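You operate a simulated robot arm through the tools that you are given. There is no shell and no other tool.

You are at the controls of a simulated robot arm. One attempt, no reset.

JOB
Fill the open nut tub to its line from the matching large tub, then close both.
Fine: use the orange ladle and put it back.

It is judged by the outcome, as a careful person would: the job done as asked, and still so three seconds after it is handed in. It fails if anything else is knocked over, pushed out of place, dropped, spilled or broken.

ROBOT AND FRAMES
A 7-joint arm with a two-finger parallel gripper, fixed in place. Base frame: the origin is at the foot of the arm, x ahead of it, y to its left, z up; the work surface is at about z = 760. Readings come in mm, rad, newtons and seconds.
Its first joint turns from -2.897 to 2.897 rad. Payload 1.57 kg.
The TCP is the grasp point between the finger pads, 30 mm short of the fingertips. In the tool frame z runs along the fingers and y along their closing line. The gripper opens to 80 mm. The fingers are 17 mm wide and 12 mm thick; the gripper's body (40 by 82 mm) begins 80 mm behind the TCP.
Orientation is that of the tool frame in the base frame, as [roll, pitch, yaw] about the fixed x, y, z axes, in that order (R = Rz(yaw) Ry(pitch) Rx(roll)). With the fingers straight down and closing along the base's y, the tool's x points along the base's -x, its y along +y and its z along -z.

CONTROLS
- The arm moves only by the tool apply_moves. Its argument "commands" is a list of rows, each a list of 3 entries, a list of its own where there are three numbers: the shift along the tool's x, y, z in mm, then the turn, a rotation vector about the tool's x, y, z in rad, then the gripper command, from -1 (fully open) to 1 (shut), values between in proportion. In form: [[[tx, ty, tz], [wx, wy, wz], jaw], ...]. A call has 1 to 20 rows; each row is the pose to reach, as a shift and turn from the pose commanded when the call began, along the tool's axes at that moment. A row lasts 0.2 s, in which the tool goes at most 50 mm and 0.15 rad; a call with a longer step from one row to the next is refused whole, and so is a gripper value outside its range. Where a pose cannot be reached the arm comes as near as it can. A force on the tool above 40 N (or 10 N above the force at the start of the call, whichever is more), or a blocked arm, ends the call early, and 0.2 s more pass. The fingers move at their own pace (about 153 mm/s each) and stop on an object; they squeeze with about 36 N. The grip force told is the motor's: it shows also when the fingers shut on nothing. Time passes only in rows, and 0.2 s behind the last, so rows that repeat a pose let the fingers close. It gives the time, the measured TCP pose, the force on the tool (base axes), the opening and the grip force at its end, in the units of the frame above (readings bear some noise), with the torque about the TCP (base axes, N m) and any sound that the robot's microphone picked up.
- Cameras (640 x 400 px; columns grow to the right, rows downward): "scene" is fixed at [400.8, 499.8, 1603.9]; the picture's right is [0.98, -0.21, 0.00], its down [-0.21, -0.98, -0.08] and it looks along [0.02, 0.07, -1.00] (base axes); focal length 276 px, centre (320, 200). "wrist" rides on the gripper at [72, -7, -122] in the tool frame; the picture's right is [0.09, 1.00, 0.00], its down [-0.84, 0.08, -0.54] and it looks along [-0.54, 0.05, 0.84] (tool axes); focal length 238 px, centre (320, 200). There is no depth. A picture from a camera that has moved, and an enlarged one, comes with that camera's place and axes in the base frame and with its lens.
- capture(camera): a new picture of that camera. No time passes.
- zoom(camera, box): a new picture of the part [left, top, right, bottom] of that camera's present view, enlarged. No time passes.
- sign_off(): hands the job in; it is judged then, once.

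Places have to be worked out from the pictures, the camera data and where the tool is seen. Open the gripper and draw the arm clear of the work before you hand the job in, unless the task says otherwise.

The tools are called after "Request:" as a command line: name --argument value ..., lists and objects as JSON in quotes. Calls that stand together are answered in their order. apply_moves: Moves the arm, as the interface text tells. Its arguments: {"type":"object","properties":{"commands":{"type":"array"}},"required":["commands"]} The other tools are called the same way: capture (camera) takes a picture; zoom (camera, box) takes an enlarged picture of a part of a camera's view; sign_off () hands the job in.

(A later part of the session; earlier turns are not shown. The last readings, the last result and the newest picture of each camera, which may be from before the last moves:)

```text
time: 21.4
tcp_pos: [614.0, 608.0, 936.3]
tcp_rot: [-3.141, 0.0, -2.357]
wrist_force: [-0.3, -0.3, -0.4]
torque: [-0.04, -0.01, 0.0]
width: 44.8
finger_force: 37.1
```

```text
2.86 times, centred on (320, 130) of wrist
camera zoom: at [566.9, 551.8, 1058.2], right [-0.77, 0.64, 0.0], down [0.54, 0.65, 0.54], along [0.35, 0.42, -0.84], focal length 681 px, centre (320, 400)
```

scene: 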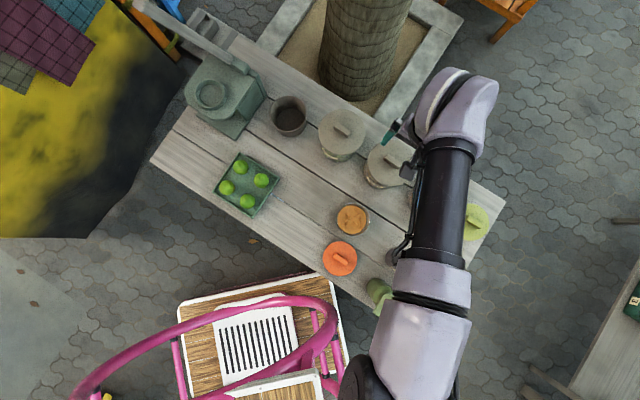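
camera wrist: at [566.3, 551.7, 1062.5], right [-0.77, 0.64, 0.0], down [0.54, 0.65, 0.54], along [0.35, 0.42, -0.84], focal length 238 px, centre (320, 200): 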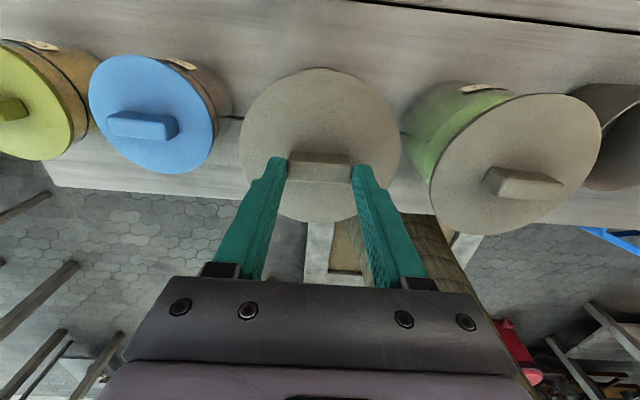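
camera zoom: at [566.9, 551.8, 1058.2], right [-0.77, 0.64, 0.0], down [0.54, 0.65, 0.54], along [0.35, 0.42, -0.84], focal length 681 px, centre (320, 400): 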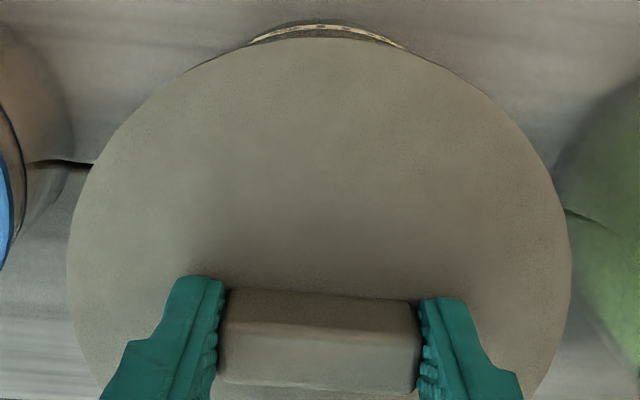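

The lid is held firmly. I lift it to about z=990 at a gentle pace and check.

Request:
apply_moves --commands '[[[0, 0, -4], [0, 0, 0], 1], [[0, 0, -10], [0, 0, 0], 1], [[0, 0, -17], [0, 0, 0], 1], [[0, 0, -24], [0, 0, 0], 1], [[0, 0, -31], [0, 0, 0], 1], [[0, 0, -38], [0, 0, 0], 1], [[0, 0, -45], [0, 0, 0], 1], [[0, 0, -50], [0, 0, 0], 1], [[0, 0, -54], [0, 0, 0], 1]]'

Request:
capture --camera "wrist"

Request:
zoom --camera "scene" --box '[340, 90, 460, 210]'

```text
time: 23.4
tcp_pos: [612.3, 608.5, 991.1]
tcp_rot: [-3.14, 0.001, -2.356]
wrist_force: [-0.2, 0.1, -0.4]
torque: [-0.01, 0.03, -0.01]
width: 45.0
finger_force: 36.3
```

```text
taken
camera wrist: at [566.2, 552.2, 1112.6], right [-0.77, 0.64, 0.0], down [0.54, 0.65, 0.54], along [0.35, 0.42, -0.84], focal length 238 px, centre (320, 200)
```

wrist: 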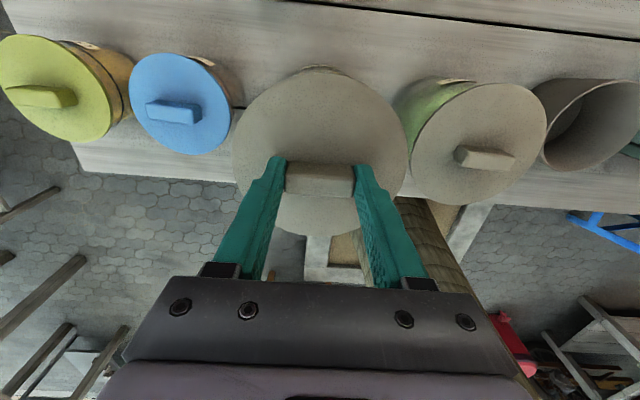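

```text
3.33 times, centred on (400, 150) of scene
camera zoom: at [400.8, 499.8, 1603.9], right [0.98, -0.21, 0.0], down [-0.21, -0.98, -0.08], along [0.02, 0.07, -1.0], focal length 919 px, centre (53, 367)
```

zoom: 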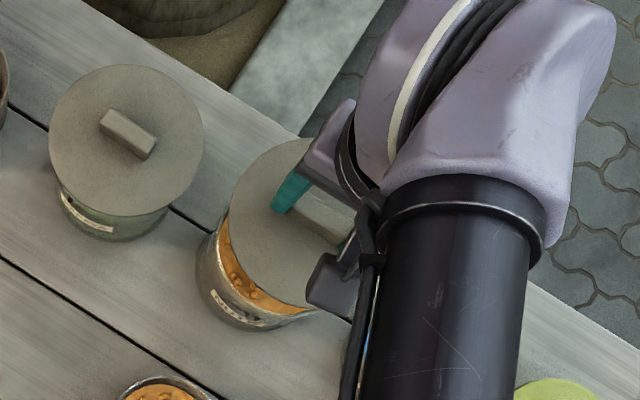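

The lid is clear and nuts show in the large tub. I carry the lid to the free table area around (U605, V125), staying high.

Request:
apply_moves --commands '[[[10, 4, 0], [0, 0, 0], 1], [[35, 14, 0], [0, 0, 0], 1], [[65, 28, 0], [0, 0, 0], 1], [[98, 45, 0], [0, 0, 0], 1], [[131, 63, 0], [0, 0, 0], 1], [[164, 82, 0], [0, 0, 0], 1], [[197, 100, 0], [0, 0, 0], 1], [[228, 116, 0], [0, 0, 0], 1], [[248, 125, 0], [0, 0, 0], 1], [[258, 128, 0], [0, 0, 0], 1], [[258, 128, 0], [0, 0, 0], 1]]'

Request:
capture --camera "wrist"

Request:
capture --camera "scene"

```text
time: 25.8
tcp_pos: [341.8, 517.3, 990.7]
tcp_rot: [3.141, -0.002, -2.357]
wrist_force: [-0.4, 0.4, -0.2]
torque: [0.01, 0.0, -0.02]
width: 44.8
finger_force: 35.7
```

```text
taken
camera wrist: at [294.7, 460.0, 1112.7], right [-0.77, 0.64, 0.0], down [0.54, 0.65, 0.54], along [0.35, 0.42, -0.84], focal length 238 px, centre (320, 200)
```

wrist: 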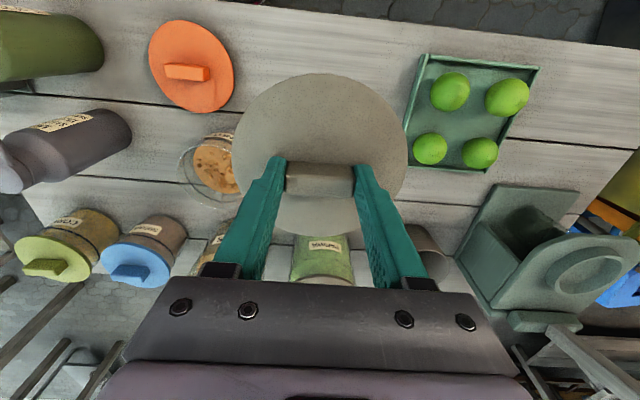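

```text
taken
```

scene: 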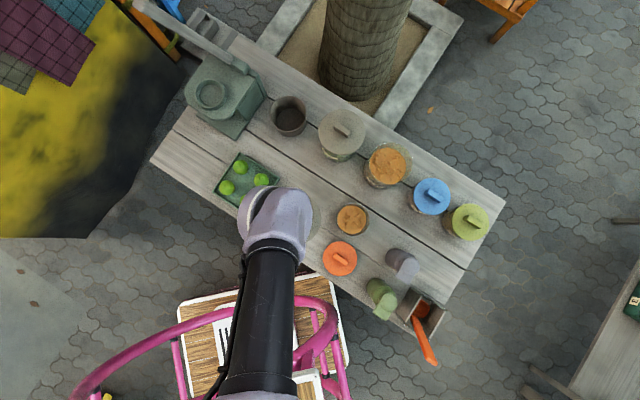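

The lid hangs over free table at (607,124). I lower towards the table, stopping short at z≈825 first.

Request:
apply_moves --commands '[[[0, 0, 10], [0, 0, 0], 1], [[0, 0, 35], [0, 0, 0], 1], [[0, 0, 65], [0, 0, 0], 1], [[0, 0, 95], [0, 0, 0], 1], [[0, 0, 120], [0, 0, 0], 1], [[0, 0, 140], [0, 0, 0], 1], [[0, 0, 155], [0, 0, 0], 1], [[0, 0, 165], [0, 0, 0], 1], [[0, 0, 165], [0, 0, 0], 1]]'

Request:
capture --camera "wrist"

```text
time: 27.8
tcp_pos: [340.1, 516.9, 826.3]
tcp_rot: [-3.141, 0.001, -2.356]
wrist_force: [0.6, 0.4, -0.6]
torque: [-0.01, 0.03, -0.03]
width: 44.8
finger_force: 36.2
```

```text
taken
camera wrist: at [293.8, 460.6, 947.4], right [-0.77, 0.64, 0.0], down [0.54, 0.65, 0.54], along [0.35, 0.42, -0.84], focal length 238 px, centre (320, 200)
```

wrist: 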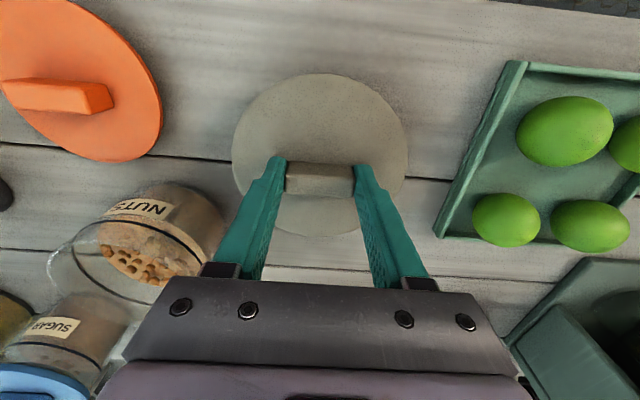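

I lower further in small steps until contact shows, and also zoom on the open tub visible at left from this low angle.

Request:
apply_moves --commands '[[[0, 0, 5], [0, 0, 0], 1], [[0, 0, 10], [0, 0, 0], 1], [[0, 0, 14], [0, 0, 0], 1], [[0, 0, 18], [0, 0, 0], 1]]'

Request:
zoom --camera "wrist" --box '[30, 160, 240, 310]'

```text
time: 28.8
tcp_pos: [341.3, 517.3, 807.1]
tcp_rot: [-3.14, 0.0, -2.356]
wrist_force: [-0.5, 0.5, -0.4]
torque: [0.01, -0.01, -0.02]
width: 44.9
finger_force: 35.8
```

```text
2.67 times, centred on (135, 235) of wrist
camera zoom: at [293.9, 460.7, 929.1], right [-0.77, 0.64, 0.0], down [0.54, 0.65, 0.54], along [0.35, 0.42, -0.84], focal length 636 px, centre (813, 107)
```

zoom: 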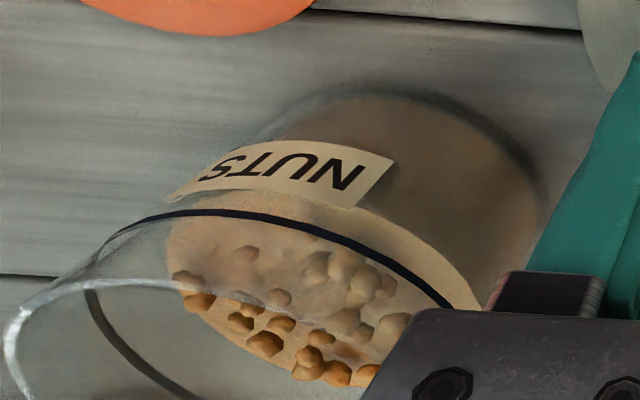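

Good view: the nut surface is a bit below the black ring. I continue lowering the lid to contact.

Request:
apply_moves --commands '[[[0, 0, 2], [0, 0, 0], 1], [[0, 0, 4], [0, 0, 0], 1]]'

Request:
apply_moves --commands '[[[0, 0, 1.5], [0, 0, 0], 1], [[0, 0, 3], [0, 0, 0], 1]]'

```text
time: 29.5
tcp_pos: [340.5, 518.9, 807.1]
tcp_rot: [3.139, 0.001, -2.357]
wrist_force: [-1.2, -4.7, 13.6]
torque: [-0.29, 0.08, -0.03]
width: 44.7
finger_force: 36.3
stopped in row 2: the force on the tool passed its limit at 42 N (the readings are from after the stop); the commanded pose is now the measured one
```

```text
time: 30.0
tcp_pos: [341.0, 518.4, 806.4]
tcp_rot: [3.138, 0.004, -2.361]
wrist_force: [-2.1, -3.7, 15.1]
torque: [-0.31, 0.05, -0.04]
width: 44.8
finger_force: 35.7
stopped in row 2: the force on the tool passed its limit at 44 N (the readings are from after the stop); the commanded pose is now the measured one
```

The lid rests on the table (contact at TCP z≈807). I release it and lift away.

Request:
apply_moves --commands '[[[0, 0, -0.5], [0, 0, 0], 1], [[0, 0, -0.5], [0, 0, 0], -0.5], [[0, 0, -0.5], [0, 0, 0], -0.6], [[0, 0, -0.5], [0, 0, 0], -0.6], [[0, 0, -10], [0, 0, 0], -0.6], [[0, 0, -30], [0, 0, 0], -0.6], [[0, 0, -70], [0, 0, 0], -1], [[0, 0, -70], [0, 0, 0], -1]]'

Request:
capture --camera "wrist"

Request:
zoom --camera "wrist" --box '[60, 100, 260, 240]'

```text
time: 31.8
tcp_pos: [339.7, 518.7, 874.1]
tcp_rot: [3.141, 0.004, -2.358]
wrist_force: [-0.2, 0.5, 0.3]
torque: [0.01, 0.01, 0.02]
width: 80.0
finger_force: 0.1
```

```text
taken
camera wrist: at [293.0, 461.8, 995.8], right [-0.77, 0.64, 0.0], down [0.54, 0.64, 0.54], along [0.35, 0.42, -0.84], focal length 238 px, centre (320, 200)
```

wrist: 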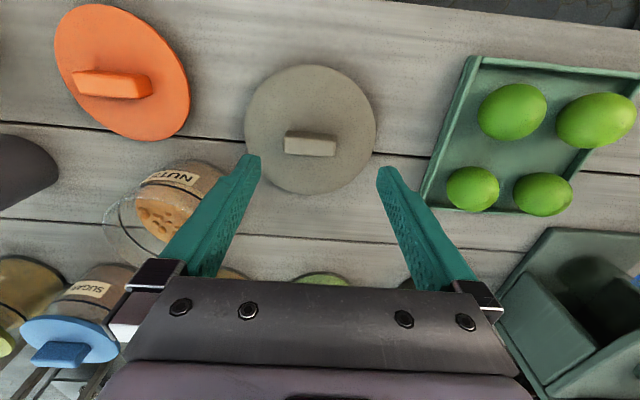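

```text
2.86 times, centred on (160, 170) of wrist
camera zoom: at [293.0, 461.8, 995.8], right [-0.77, 0.64, 0.0], down [0.54, 0.64, 0.54], along [0.35, 0.42, -0.84], focal length 681 px, centre (777, 286)
```

zoom: 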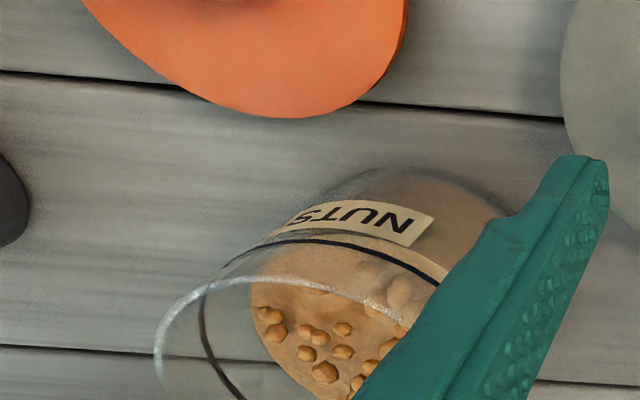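

The grey lid lies flat and free. I shift in front of the open tub for a precise look at ring, rim and nut level.

Request:
apply_moves --commands '[[[15, -33, -8], [0, 0, 0], -1], [[30, -66, -16], [0, 0, 0], -1], [[45, -99, -24], [0, 0, 0], -1], [[57, -132, -28], [0, 0, 0], -1], [[57, -132, -28], [0, 0, 0], -1]]'

Request:
capture --camera "wrist"

Request:
zoom --camera "wrist" --box '[240, 170, 400, 290]'

Request:
zoom --camera "scene" --box '[360, 130, 420, 200]'

```text
time: 33.0
tcp_pos: [394.3, 382.0, 905.2]
tcp_rot: [-3.141, 0.003, -2.357]
wrist_force: [0.4, -0.1, -0.9]
torque: [0.0, -0.01, -0.05]
width: 79.9
finger_force: 0.0
```

```text
taken
camera wrist: at [347.3, 326.8, 1026.7], right [-0.77, 0.64, 0.0], down [0.54, 0.64, 0.54], along [0.35, 0.42, -0.84], focal length 238 px, centre (320, 200)
```

wrist: 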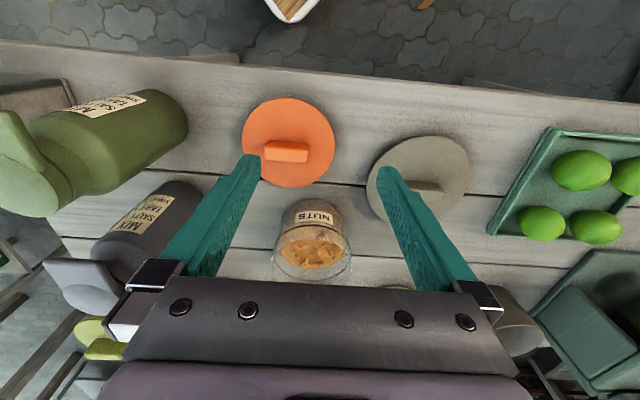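

```text
3.33 times, centred on (320, 230) of wrist
camera zoom: at [347.3, 326.8, 1026.7], right [-0.77, 0.64, 0.0], down [0.54, 0.64, 0.54], along [0.35, 0.42, -0.84], focal length 794 px, centre (320, 100)
```

zoom: 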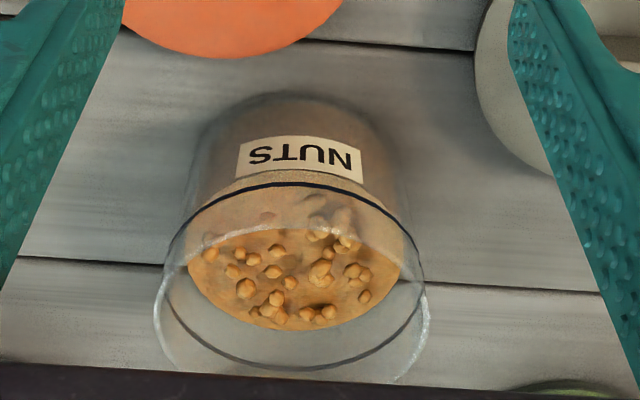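

```text
5.71 times, centred on (390, 165) of scene
camera zoom: at [400.8, 499.8, 1603.9], right [0.98, -0.21, 0.0], down [-0.21, -0.98, -0.08], along [0.02, 0.07, -1.0], focal length 1575 px, centre (-80, 400)
```

zoom: 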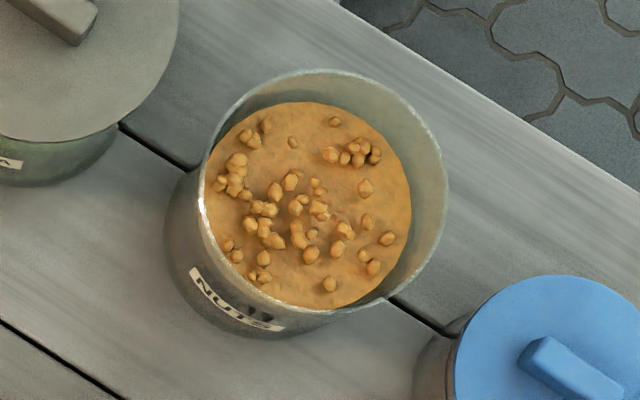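

Measured open tub: nuts at z≈804, black ring z≈818, rim z≈840 (≈80 mL needed). Large tub nuts at z≈855, rim ≈884. Now I go to a pre-grasp above the ladle's handle end, tool tilted ~0.22 rad to match the handle.

Request:
apply_moves --commands '[[[5, 0, -45], [0, 0, 0], -1], [[10, -10, -90], [0, 0, 0], -1], [[15, -40, -125], [0, 0, 0], -1], [[22, -85, -125], [0, 0, 0], -1], [[29, -130, -125], [0, 0, 0], -1], [[36, -175, -125], [0, 0, 0], -1], [[43, -218, -125], [0, -0.1, 0], -1], [[48, -260, -125], [0, -0.217, 0], -1], [[50.5, -297, -125], [0, -0.217, 0], -1], [[50.5, -297, -125], [0, -0.217, 0], -1]]'

Request:
capture --camera "wrist"

Request:
zoom --camera "wrist" --box '[240, 80, 400, 200]'

Request:
zoom --camera "scene" --box '[385, 270, 465, 380]'

```text
time: 35.2
tcp_pos: [568.8, 138.7, 1026.5]
tcp_rot: [3.14, 0.222, -2.361]
wrist_force: [0.2, 0.7, -0.3]
torque: [0.0, -0.03, 0.02]
width: 79.9
finger_force: 0.0
```

```text
taken
camera wrist: at [502.6, 65.4, 1130.6], right [-0.77, 0.64, -0.02], down [0.44, 0.55, 0.71], along [0.47, 0.54, -0.7], focal length 238 px, centre (320, 200)
```

wrist: 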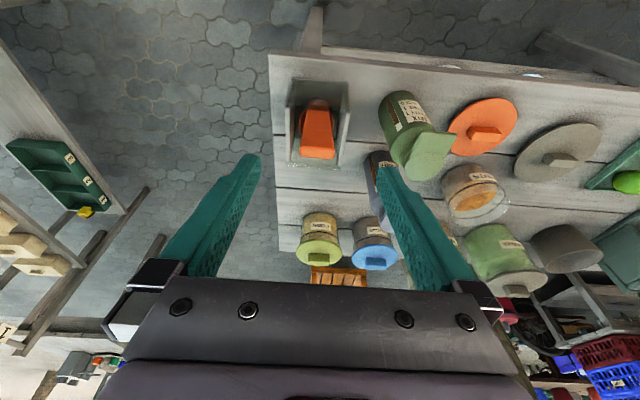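

```text
3.33 times, centred on (320, 140) of wrist
camera zoom: at [502.6, 65.4, 1130.6], right [-0.77, 0.64, -0.02], down [0.44, 0.55, 0.71], along [0.47, 0.54, -0.7], focal length 794 px, centre (320, 400)
```

zoom: 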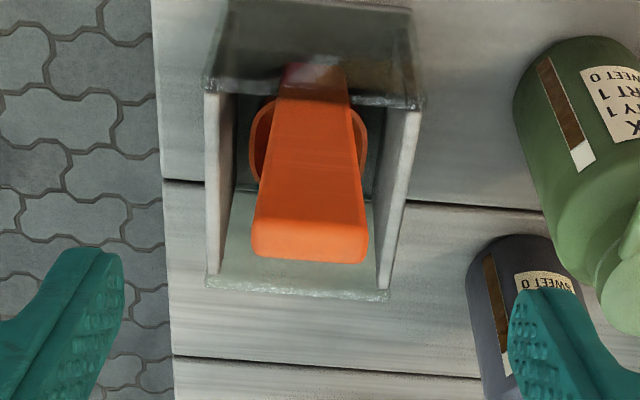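

```text
3.64 times, centred on (425, 325) of scene
camera zoom: at [400.8, 499.8, 1603.9], right [0.98, -0.21, 0.0], down [-0.21, -0.98, -0.08], along [0.02, 0.07, -1.0], focal length 1002 px, centre (-62, -254)
```

zoom: 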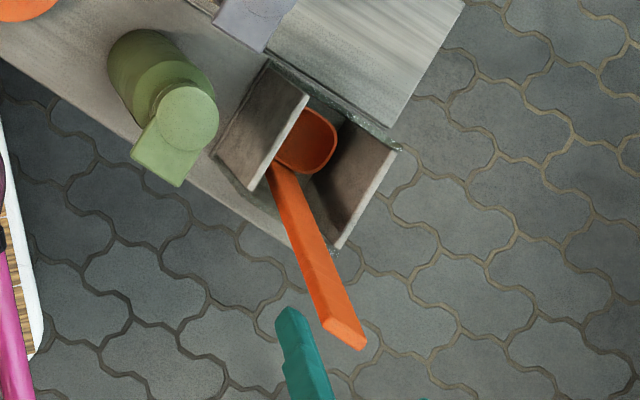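

The handle lies centred between the fingers (V≈−305). I descend along the handle axis by 110 mm with jaws open.

Request:
apply_moves --commands '[[[0.5, -0.7, 25], [0, 0, 0], -1], [[1, -0.7, 50], [0, 0, 0], -1], [[1.5, -0.7, 75], [0, 0, 0], -1], [[1.5, -0.7, 95], [0, 0, 0], -1], [[1.5, -0.7, 110], [0, 0, 0], -1], [[1.5, -0.7, 110], [0, 0, 0], -1]]'

Request:
capture --camera "wrist"

Request:
zoom --camera "scene" --box '[385, 270, 465, 380]'

```text
time: 36.6
tcp_pos: [584.4, 155.0, 918.5]
tcp_rot: [3.14, 0.22, -2.358]
wrist_force: [-0.7, -0.5, 0.9]
torque: [0.0, 0.0, 0.0]
width: 80.0
finger_force: 0.1
```

```text
taken
camera wrist: at [519.8, 81.4, 1022.2], right [-0.77, 0.64, -0.02], down [0.44, 0.55, 0.71], along [0.47, 0.54, -0.7], focal length 238 px, centre (320, 200)
```

wrist: 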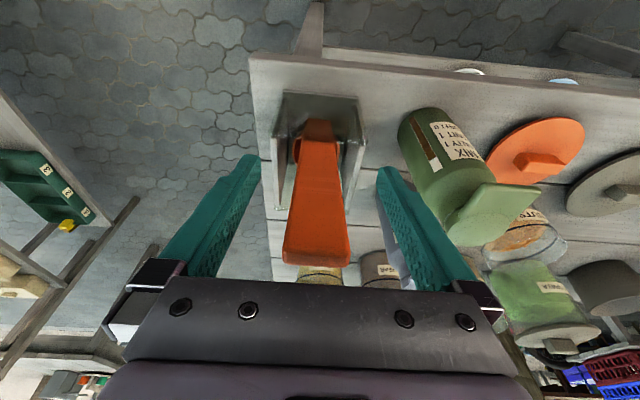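

```text
3.64 times, centred on (425, 325) of scene
camera zoom: at [400.8, 499.8, 1603.9], right [0.98, -0.21, 0.0], down [-0.21, -0.98, -0.08], along [0.02, 0.07, -1.0], focal length 1002 px, centre (-62, -254)
```

zoom: 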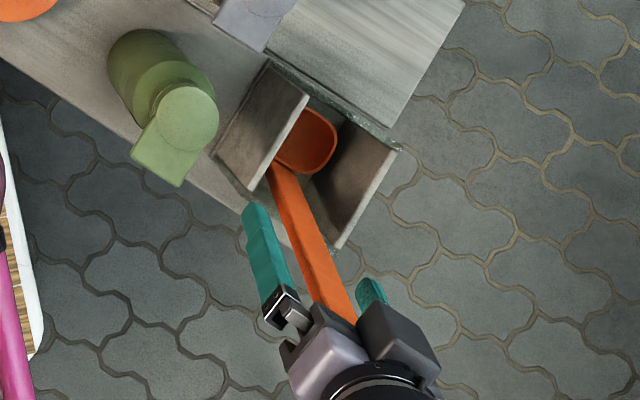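

The handle is between the fingers and parallel to them. I close.

Request:
apply_moves --commands '[[[0, 0, 0], [0, 0, 0], 0], [[0, 0, 0], [0, 0, 0], 0.3], [[0, 0, 0], [0, 0, 0], 1], [[0, 0, 0], [0, 0, 0], 1], [[0, 0, 0], [0, 0, 0], 1]]'

Request:
capture --camera "wrist"

Request:
zoom --camera "scene" --box '[385, 270, 465, 380]'

```text
time: 37.8
tcp_pos: [584.5, 154.9, 919.6]
tcp_rot: [3.14, 0.22, -2.36]
wrist_force: [-0.2, 1.2, -0.1]
torque: [0.01, -0.03, 0.02]
width: 27.5
finger_force: 35.8
```

```text
taken
camera wrist: at [519.8, 81.4, 1022.3], right [-0.77, 0.64, -0.02], down [0.44, 0.55, 0.71], along [0.47, 0.54, -0.7], focal length 238 px, centre (320, 200)
```

wrist: 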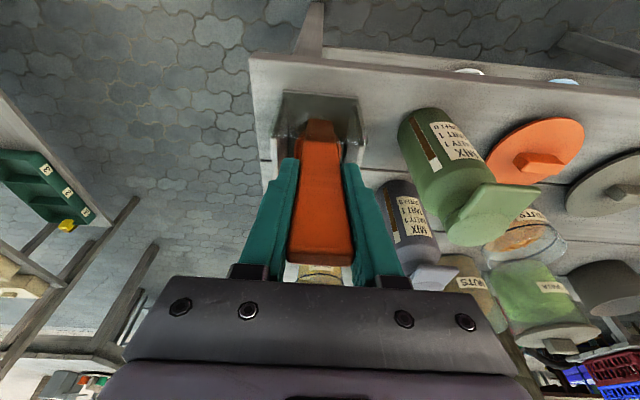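

```text
3.64 times, centred on (425, 325) of scene
camera zoom: at [400.8, 499.8, 1603.9], right [0.98, -0.21, 0.0], down [-0.21, -0.98, -0.08], along [0.02, 0.07, -1.0], focal length 1002 px, centre (-62, -254)
```

zoom: 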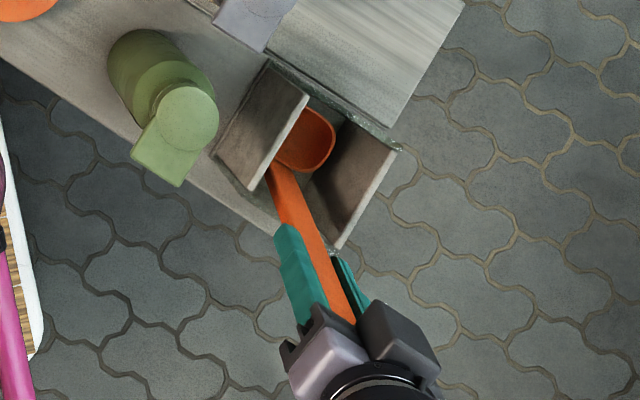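

Gripped at 27.5 mm. I lift straight up gently and watch the force.

Request:
apply_moves --commands '[[[-0.65, 0, -2.9], [0, 0, 0], 1], [[-1.5, 0, -6.8], [0, 0, 0], 1], [[-2.6, 0, -11.7], [0, 0, 0], 1], [[-3.9, 0, -17.6], [0, 0, 0], 1]]'

Request:
zoom --camera "wrist" --box '[240, 80, 400, 200]'

```text
time: 38.8
tcp_pos: [583.7, 154.3, 937.7]
tcp_rot: [3.136, 0.22, -2.361]
wrist_force: [-0.4, 0.6, -0.3]
torque: [-0.02, 0.04, 0.0]
width: 27.2
finger_force: 35.9
```

```text
3.33 times, centred on (320, 140) of wrist
camera zoom: at [520.1, 80.1, 1040.9], right [-0.77, 0.64, -0.02], down [0.44, 0.55, 0.71], along [0.47, 0.54, -0.7], focal length 794 px, centre (320, 400)
```

zoom: 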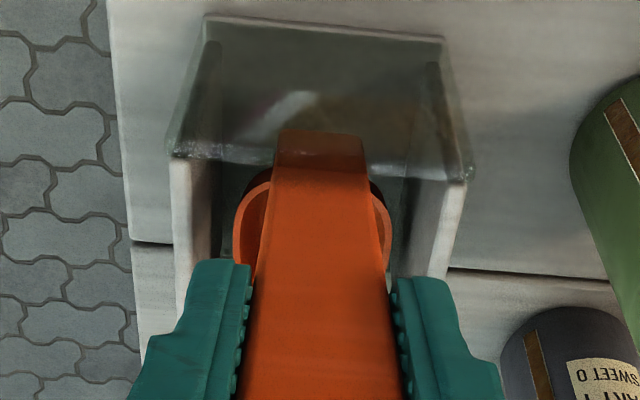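

Free so far. I continue straight up in moderate steps with a tiny shift away from the far pane.

Request:
apply_moves --commands '[[[-1, 0, -7], [0, 0, 0], 1], [[-2, 0, -14], [0, 0, 0], 1], [[-3.2, 0, -21], [0, 0, 0], 1], [[-4.6, 0, -28], [0, 0, 0], 1], [[-6, 0, -36], [0, 0, 0], 1], [[-7.5, 0, -44], [0, 0, 0], 1]]'

Request:
capture --camera "wrist"

Request:
zoom --camera "wrist" --box '[240, 60, 400, 180]'

Request:
zoom --camera "scene" --box '[385, 270, 465, 380]'

```text
time: 40.2
tcp_pos: [583.5, 152.3, 981.0]
tcp_rot: [3.14, 0.221, -2.36]
wrist_force: [0.0, -0.4, -1.2]
torque: [0.0, 0.01, -0.02]
width: 27.3
finger_force: 36.4
```

```text
taken
camera wrist: at [518.8, 79.0, 1085.0], right [-0.77, 0.64, -0.02], down [0.44, 0.55, 0.71], along [0.47, 0.54, -0.7], focal length 238 px, centre (320, 200)
```

wrist: 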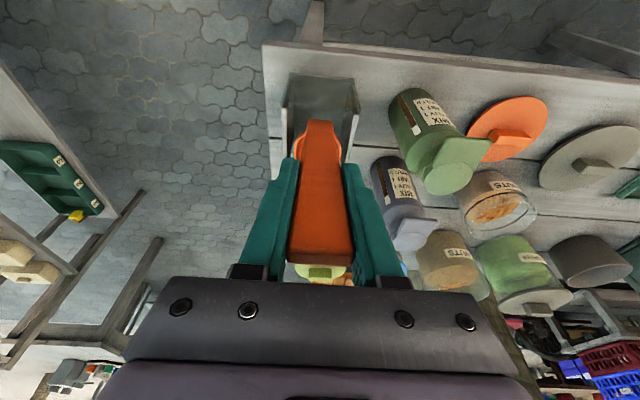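

```text
3.33 times, centred on (320, 120) of wrist
camera zoom: at [518.8, 79.0, 1085.0], right [-0.77, 0.64, -0.02], down [0.44, 0.55, 0.71], along [0.47, 0.54, -0.7], focal length 794 px, centre (320, 467)
```

zoom: 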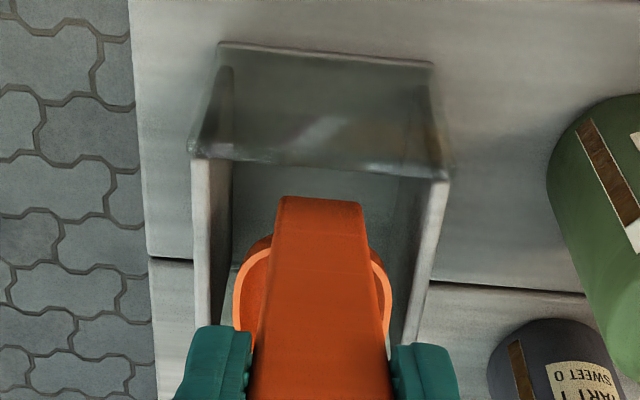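

```text
3.64 times, centred on (425, 325) of scene
camera zoom: at [400.8, 499.8, 1603.9], right [0.98, -0.21, 0.0], down [-0.21, -0.98, -0.08], along [0.02, 0.07, -1.0], focal length 1002 px, centre (-62, -254)
```

zoom: 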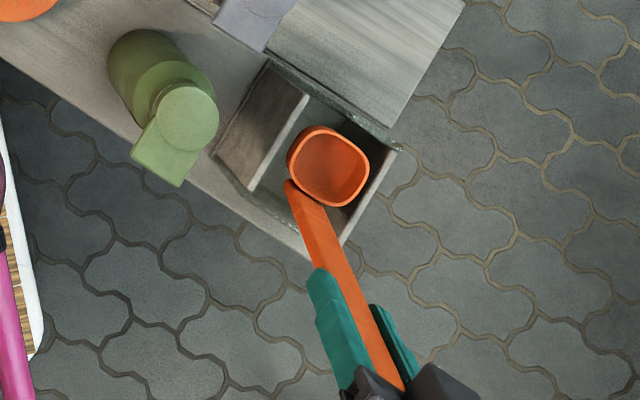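

The bowl (rounded square cup, opening up) is nearly out. I lift another 55 mm to clear the holder.

Request:
apply_moves --commands '[[[-2, 0, -10], [0, 0, 0], 1], [[-4.4, 0, -20], [0, 0, 0], 1], [[-6.7, 0, -31], [0, 0, 0], 1], [[-9, 0, -42], [0, 0, 0], 1], [[-12, 0, -54], [0, 0, 0], 1], [[-15.5, 0, -68], [0, 0, 0], 1]]'

Request:
zoom --camera "wrist" --box '[240, 60, 400, 180]'

Request:
zoom --camera "scene" --box '[385, 270, 485, 380]'

```text
time: 41.6
tcp_pos: [580.3, 151.3, 1051.0]
tcp_rot: [3.136, 0.219, -2.36]
wrist_force: [-0.3, 0.1, -0.7]
torque: [-0.04, 0.0, -0.05]
width: 27.3
finger_force: 35.6
```

```text
3.33 times, centred on (320, 120) of wrist
camera zoom: at [518.0, 77.8, 1155.0], right [-0.77, 0.64, -0.02], down [0.44, 0.55, 0.71], along [0.47, 0.54, -0.7], focal length 794 px, centre (320, 467)
```

zoom: 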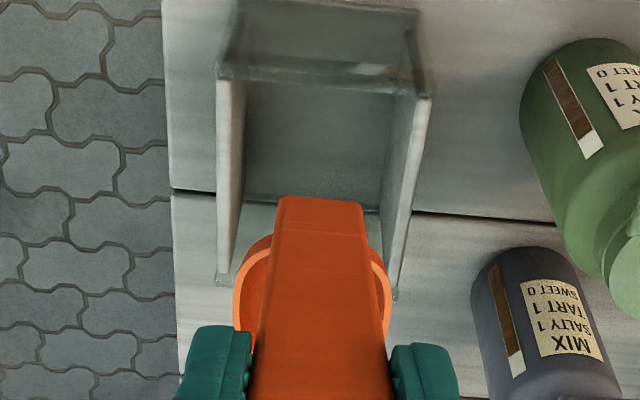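

```text
3.64 times, centred on (435, 325) of scene
camera zoom: at [400.8, 499.8, 1603.9], right [0.98, -0.21, 0.0], down [-0.21, -0.98, -0.08], along [0.02, 0.07, -1.0], focal length 1002 px, centre (-98, -254)
```

zoom: 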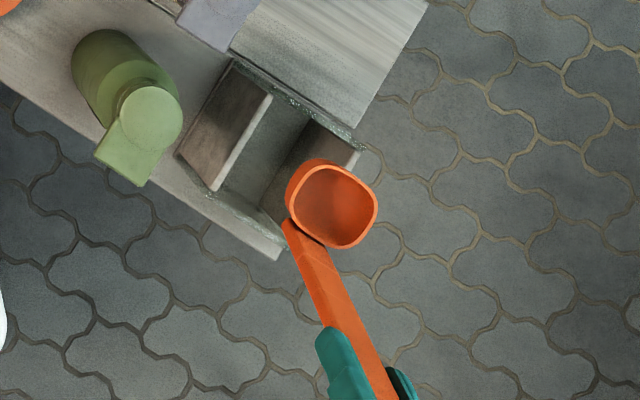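

The ladle is out and steady; rim centre is at about 34 mm forward and 141 mm below the TCP in the tool frame, rim roughly perpendicular to the handle. I raise it and carry it, levelled, to high above the large NUTS tub.

Request:
apply_moves --commands '[[[-10.9, 0, -48.8], [0, 0, 0], 1], [[-21.5, 0, -96.6], [0, 0, 0], 1], [[-52.6, 29.9, -89.7], [0, 0, 0], 1], [[-83.8, 59.8, -82.7], [0, 0, 0], 1], [[-114.9, 89.7, -75.8], [0, 0.05, 0], 1], [[-146, 119.6, -68.9], [0, 0.1, 0], 1], [[-177.2, 149.5, -62], [0, 0.15, 0], 1], [[-208.3, 179.4, -55], [0, 0.2, 0], 1], [[-239.4, 209.3, -48.1], [0, 0.219, 0], 1], [[-270.6, 239.2, -41.2], [0, 0.219, 0], 1], [[-301.7, 269.1, -34.2], [0, 0.219, 0], 1], [[-325, 292, -29], [0, 0.219, 0], 1], [[-332.9, 299, -27.3], [0, 0.219, 0], 1], [[-332.9, 299, -27.3], [0, 0.219, 0], 1]]'

Request:
capture --camera "wrist"

Request:
capture --camera "scene"

Request:
zoom --camera "wrist" --box '[240, 60, 400, 180]'

Request:
zoom --camera "scene" --box '[350, 110, 470, 220]'

```text
time: 44.6
tcp_pos: [597.6, 587.9, 1152.4]
tcp_rot: [3.14, 0.001, -2.359]
wrist_force: [0.1, -1.3, -1.1]
torque: [0.0, 0.02, 0.01]
width: 27.4
finger_force: 36.3
```

```text
taken
camera wrist: at [551.2, 531.2, 1273.7], right [-0.77, 0.64, 0.0], down [0.54, 0.64, 0.54], along [0.35, 0.42, -0.84], focal length 238 px, centre (320, 200)
```

wrist: 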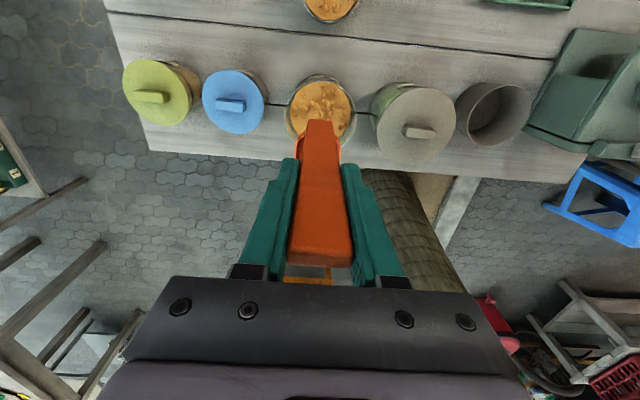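

```text
taken
```

scene: 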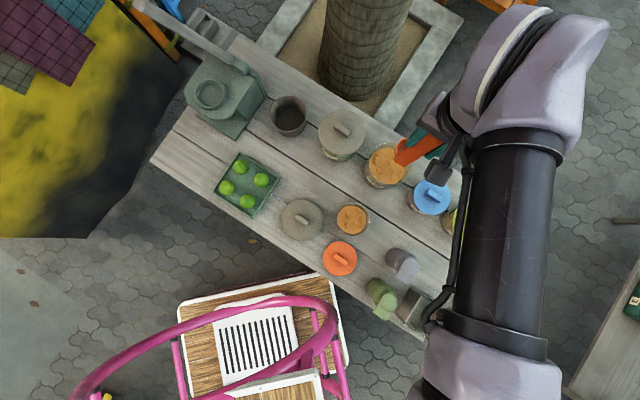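

```text
3.33 times, centred on (320, 120) of wrist
camera zoom: at [551.2, 531.2, 1273.7], right [-0.77, 0.64, 0.0], down [0.54, 0.64, 0.54], along [0.35, 0.42, -0.84], focal length 794 px, centre (320, 467)
```

zoom: 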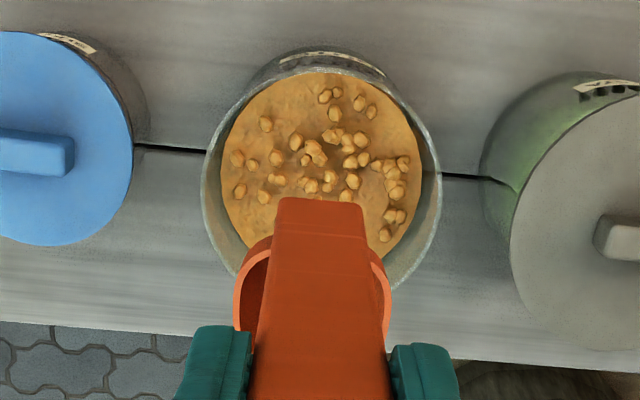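

```text
3.64 times, centred on (410, 165) of scene
camera zoom: at [400.8, 499.8, 1603.9], right [0.98, -0.21, 0.0], down [-0.21, -0.98, -0.08], along [0.02, 0.07, -1.0], focal length 1002 px, centre (-7, 327)
```

zoom: 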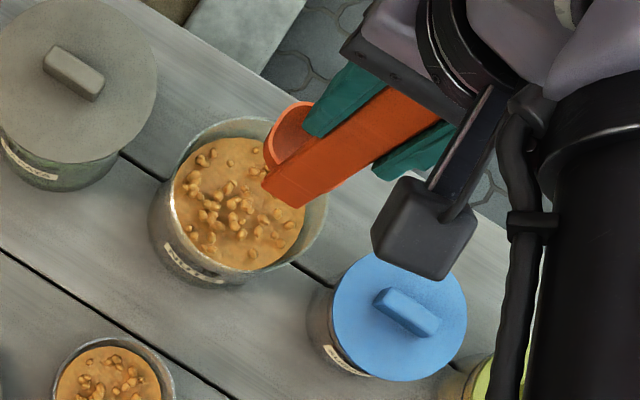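

The ladle sits level above the tub (tub centre ≈ (866,−5), nuts at z≈855). I centre and lower until the bowl bottom is just above the nuts.

Request:
apply_moves --commands '[[[1, 1, 20], [0, 0, 0], 1], [[2, 2, 45], [0, 0, 0], 1], [[2, 2, 70], [0, 0, 0], 1], [[2, 2, 92], [0, 0, 0], 1], [[2, 2, 108], [0, 0, 0], 1], [[2, 2, 108], [0, 0, 0], 1]]'

Request:
zoom --camera "wrist" --box '[240, 60, 400, 180]'

Request:
zoom --camera "scene" --box '[350, 110, 450, 210]'

```text
time: 46.0
tcp_pos: [594.5, 587.8, 1044.5]
tcp_rot: [3.139, 0.0, -2.359]
wrist_force: [-0.6, -0.1, 0.1]
torque: [0.01, -0.01, 0.01]
width: 27.2
finger_force: 35.9
```

```text
3.33 times, centred on (320, 120) of wrist
camera zoom: at [547.9, 531.2, 1165.7], right [-0.77, 0.64, 0.0], down [0.54, 0.64, 0.54], along [0.35, 0.42, -0.84], focal length 794 px, centre (320, 467)
```

zoom: 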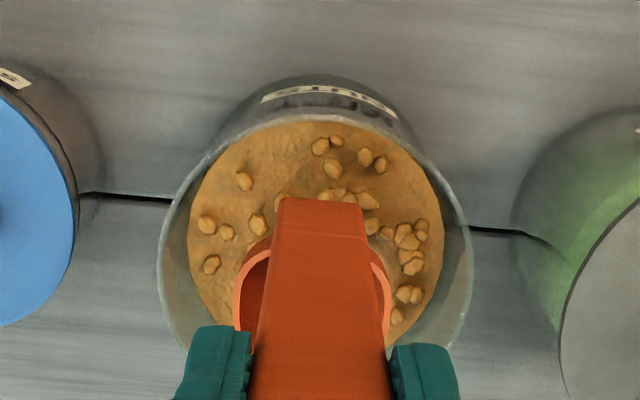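

```text
4.00 times, centred on (400, 160) of scene
camera zoom: at [400.8, 499.8, 1603.9], right [0.98, -0.21, 0.0], down [-0.21, -0.98, -0.08], along [0.02, 0.07, -1.0], focal length 1103 px, centre (0, 360)
```

zoom: 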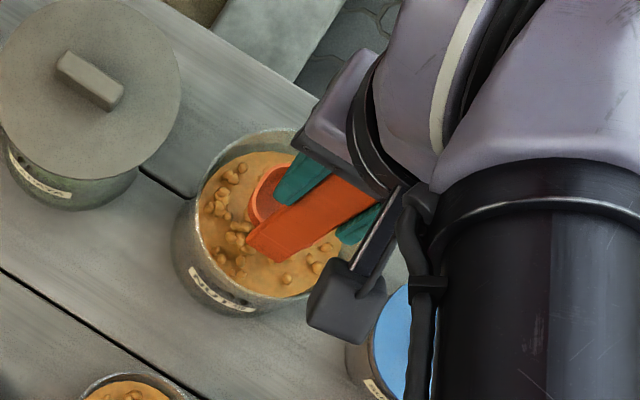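

Centred well. I go down in small steps into the nuts, watching the force.

Request:
apply_moves --commands '[[[0, 0, 6], [0, 0, 0], 1], [[0, 0, 12], [0, 0, 0], 1], [[0, 0, 18], [0, 0, 0], 1], [[0, 0, 24], [0, 0, 0], 1]]'

Request:
apply_moves --commands '[[[0, 0, 4], [0, 0, 0], 1], [[0, 0, 8], [0, 0, 0], 1], [[0, 0, 12], [0, 0, 0], 1]]'

Request:
zoom --camera "wrist" --box '[240, 60, 400, 180]'

Request:
zoom --camera "scene" --box '[350, 110, 450, 210]'

```text
time: 47.0
tcp_pos: [595.4, 589.0, 1020.8]
tcp_rot: [3.139, 0.0, -2.358]
wrist_force: [0.7, 0.1, -1.1]
torque: [-0.02, 0.0, 0.04]
width: 27.6
finger_force: 35.8
```

```text
time: 47.8
tcp_pos: [593.5, 589.5, 1007.8]
tcp_rot: [3.139, -0.001, -2.359]
wrist_force: [0.2, -0.5, -0.3]
torque: [-0.02, 0.01, -0.05]
width: 27.4
finger_force: 35.9
```

```text
3.33 times, centred on (320, 120) of wrist
camera zoom: at [548.1, 532.8, 1129.8], right [-0.77, 0.64, 0.0], down [0.54, 0.64, 0.54], along [0.35, 0.42, -0.84], focal length 794 px, centre (320, 467)
```

zoom: 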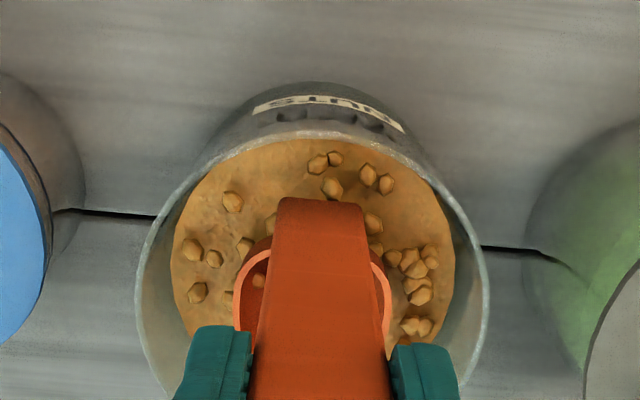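

```text
4.00 times, centred on (400, 160) of scene
camera zoom: at [400.8, 499.8, 1603.9], right [0.98, -0.21, 0.0], down [-0.21, -0.98, -0.08], along [0.02, 0.07, -1.0], focal length 1103 px, centre (0, 360)
```

zoom: 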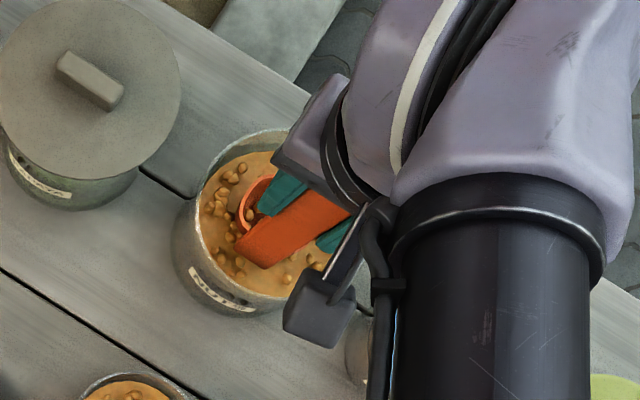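

No resistance: the bowl is entering the nuts. I go deeper so the rim passes below the surface.

Request:
apply_moves --commands '[[[0, 0, 5], [0, 0, 0], 1], [[0, 0, 10], [0, 0, 0], 1], [[0, 0, 15], [0, 0, 0], 1], [[0, 0, 20], [0, 0, 0], 1]]'

Request:
zoom --camera "wrist" --box '[240, 60, 400, 180]'

Request:
zoom --camera "scene" --box '[350, 110, 450, 210]'

```text
time: 48.8
tcp_pos: [594.9, 587.6, 988.8]
tcp_rot: [3.139, 0.002, -2.358]
wrist_force: [0.7, 0.1, -0.7]
torque: [0.02, 0.0, 0.01]
width: 27.5
finger_force: 36.4
```

```text
3.33 times, centred on (320, 120) of wrist
camera zoom: at [548.5, 532.4, 1109.2], right [-0.77, 0.64, 0.0], down [0.54, 0.64, 0.54], along [0.35, 0.42, -0.84], focal length 794 px, centre (320, 467)
```

zoom: 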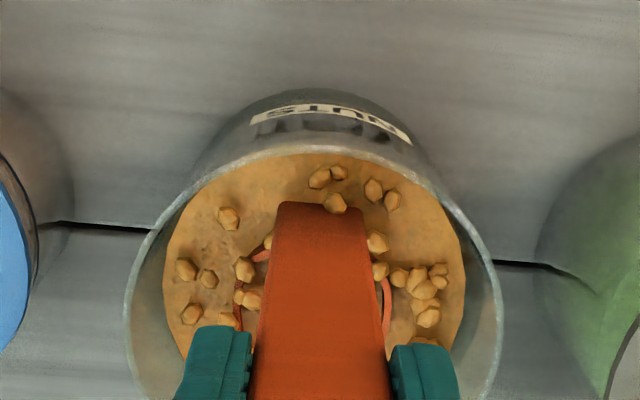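

```text
4.00 times, centred on (400, 160) of scene
camera zoom: at [400.8, 499.8, 1603.9], right [0.98, -0.21, 0.0], down [-0.21, -0.98, -0.08], along [0.02, 0.07, -1.0], focal length 1103 px, centre (0, 360)
```

zoom: 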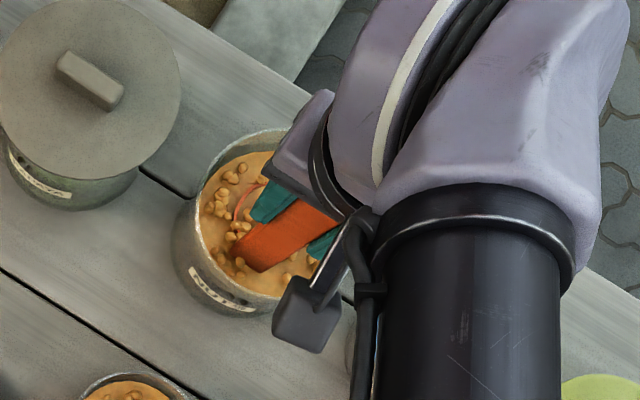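

The bowl rim is right at the surface. I go 10 mm deeper, hold briefly, and lift slowly back out.

Request:
apply_moves --commands '[[[0, 0, 5], [0, 0, 0], 1], [[0, 0, 10], [0, 0, 0], 1], [[0, 0, 10], [0, 0, 0], 1], [[0, 0, 10], [0, 0, 0], 1]]'

Request:
apply_moves --commands '[[[0, 0, -5], [0, 0, 0], 1], [[0, 0, -10], [0, 0, 0], 1], [[0, 0, -15], [0, 0, 0], 1], [[0, 0, -20], [0, 0, 0], 1], [[0, 0, -25], [0, 0, 0], 1], [[0, 0, -30], [0, 0, 0], 1], [[0, 0, -36], [0, 0, 0], 1], [[0, 0, -42], [0, 0, 0], 1], [[0, 0, -48], [0, 0, 0], 1], [[0, 0, -54], [0, 0, 0], 1]]'

Request:
zoom --camera "wrist" --box '[240, 60, 400, 180]'

Request:
zoom --camera "scene" --box '[350, 110, 450, 210]'

```text
time: 49.8
tcp_pos: [594.8, 588.3, 978.8]
tcp_rot: [3.14, -0.001, -2.357]
wrist_force: [0.2, 0.0, -1.3]
torque: [0.02, 0.02, 0.0]
width: 27.3
finger_force: 36.1
```

```text
time: 52.0
tcp_pos: [595.4, 589.4, 1031.9]
tcp_rot: [3.139, 0.002, -2.358]
wrist_force: [0.4, 0.5, -0.5]
torque: [-0.03, 0.04, -0.03]
width: 27.5
finger_force: 35.5
```

```text
3.33 times, centred on (320, 120) of wrist
camera zoom: at [548.4, 532.3, 1154.0], right [-0.77, 0.64, 0.0], down [0.54, 0.64, 0.54], along [0.35, 0.42, -0.84], focal length 794 px, centre (320, 467)
```

zoom: 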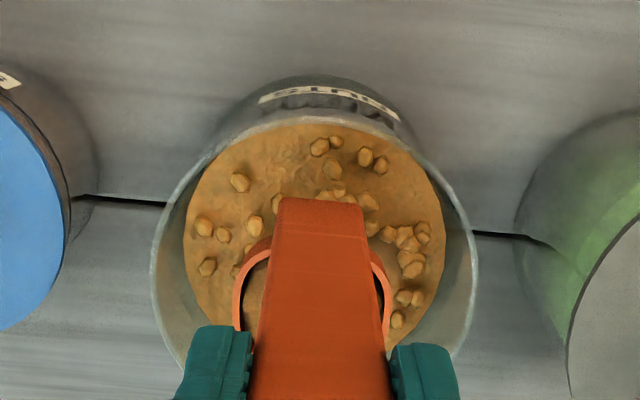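

```text
4.00 times, centred on (400, 160) of scene
camera zoom: at [400.8, 499.8, 1603.9], right [0.98, -0.21, 0.0], down [-0.21, -0.98, -0.08], along [0.02, 0.07, -1.0], focal length 1103 px, centre (0, 360)
```

zoom: 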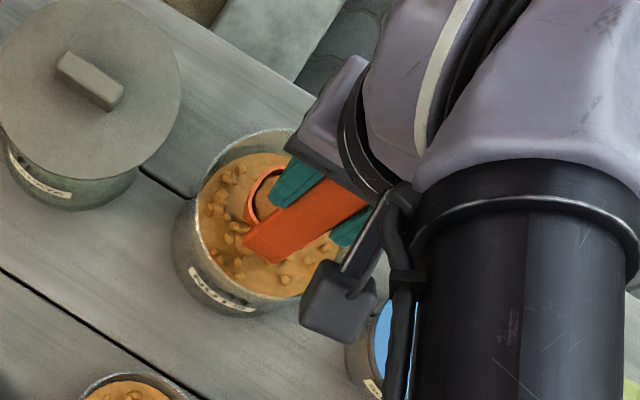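

The dip filled the bowl with nuts. I lift it straight out, well above the tub rim, keeping it level.

Request:
apply_moves --commands '[[[0, 0, -8], [0, 0, 0], 1], [[0, 0, -18], [0, 0, 0], 1], [[0, 0, -30], [0, 0, 0], 1], [[0, 0, -44], [0, 0, 0], 1], [[0, 0, -56], [0, 0, 0], 1], [[0, 0, -65], [0, 0, 0], 1], [[0, 0, -70], [0, 0, 0], 1]]'

Request:
zoom --camera "wrist" --box '[240, 60, 400, 180]'

Request:
zoom --camera "scene" --box '[350, 110, 450, 210]'

```text
time: 53.6
tcp_pos: [596.2, 588.8, 1103.6]
tcp_rot: [3.139, 0.003, -2.359]
wrist_force: [-0.1, 0.2, -0.1]
torque: [-0.04, -0.01, 0.0]
width: 27.4
finger_force: 36.1
```

```text
3.33 times, centred on (320, 120) of wrist
camera zoom: at [547.9, 532.9, 1224.5], right [-0.77, 0.64, 0.0], down [0.54, 0.64, 0.54], along [0.35, 0.42, -0.84], focal length 794 px, centre (320, 467)
```

zoom: 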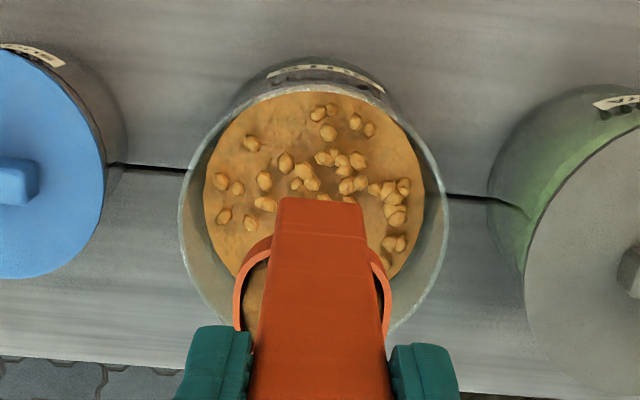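

```text
4.00 times, centred on (400, 160) of scene
camera zoom: at [400.8, 499.8, 1603.9], right [0.98, -0.21, 0.0], down [-0.21, -0.98, -0.08], along [0.02, 0.07, -1.0], focal length 1103 px, centre (0, 360)
```

zoom: 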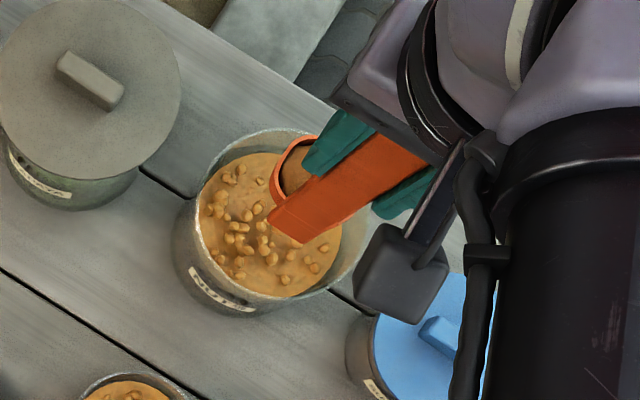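

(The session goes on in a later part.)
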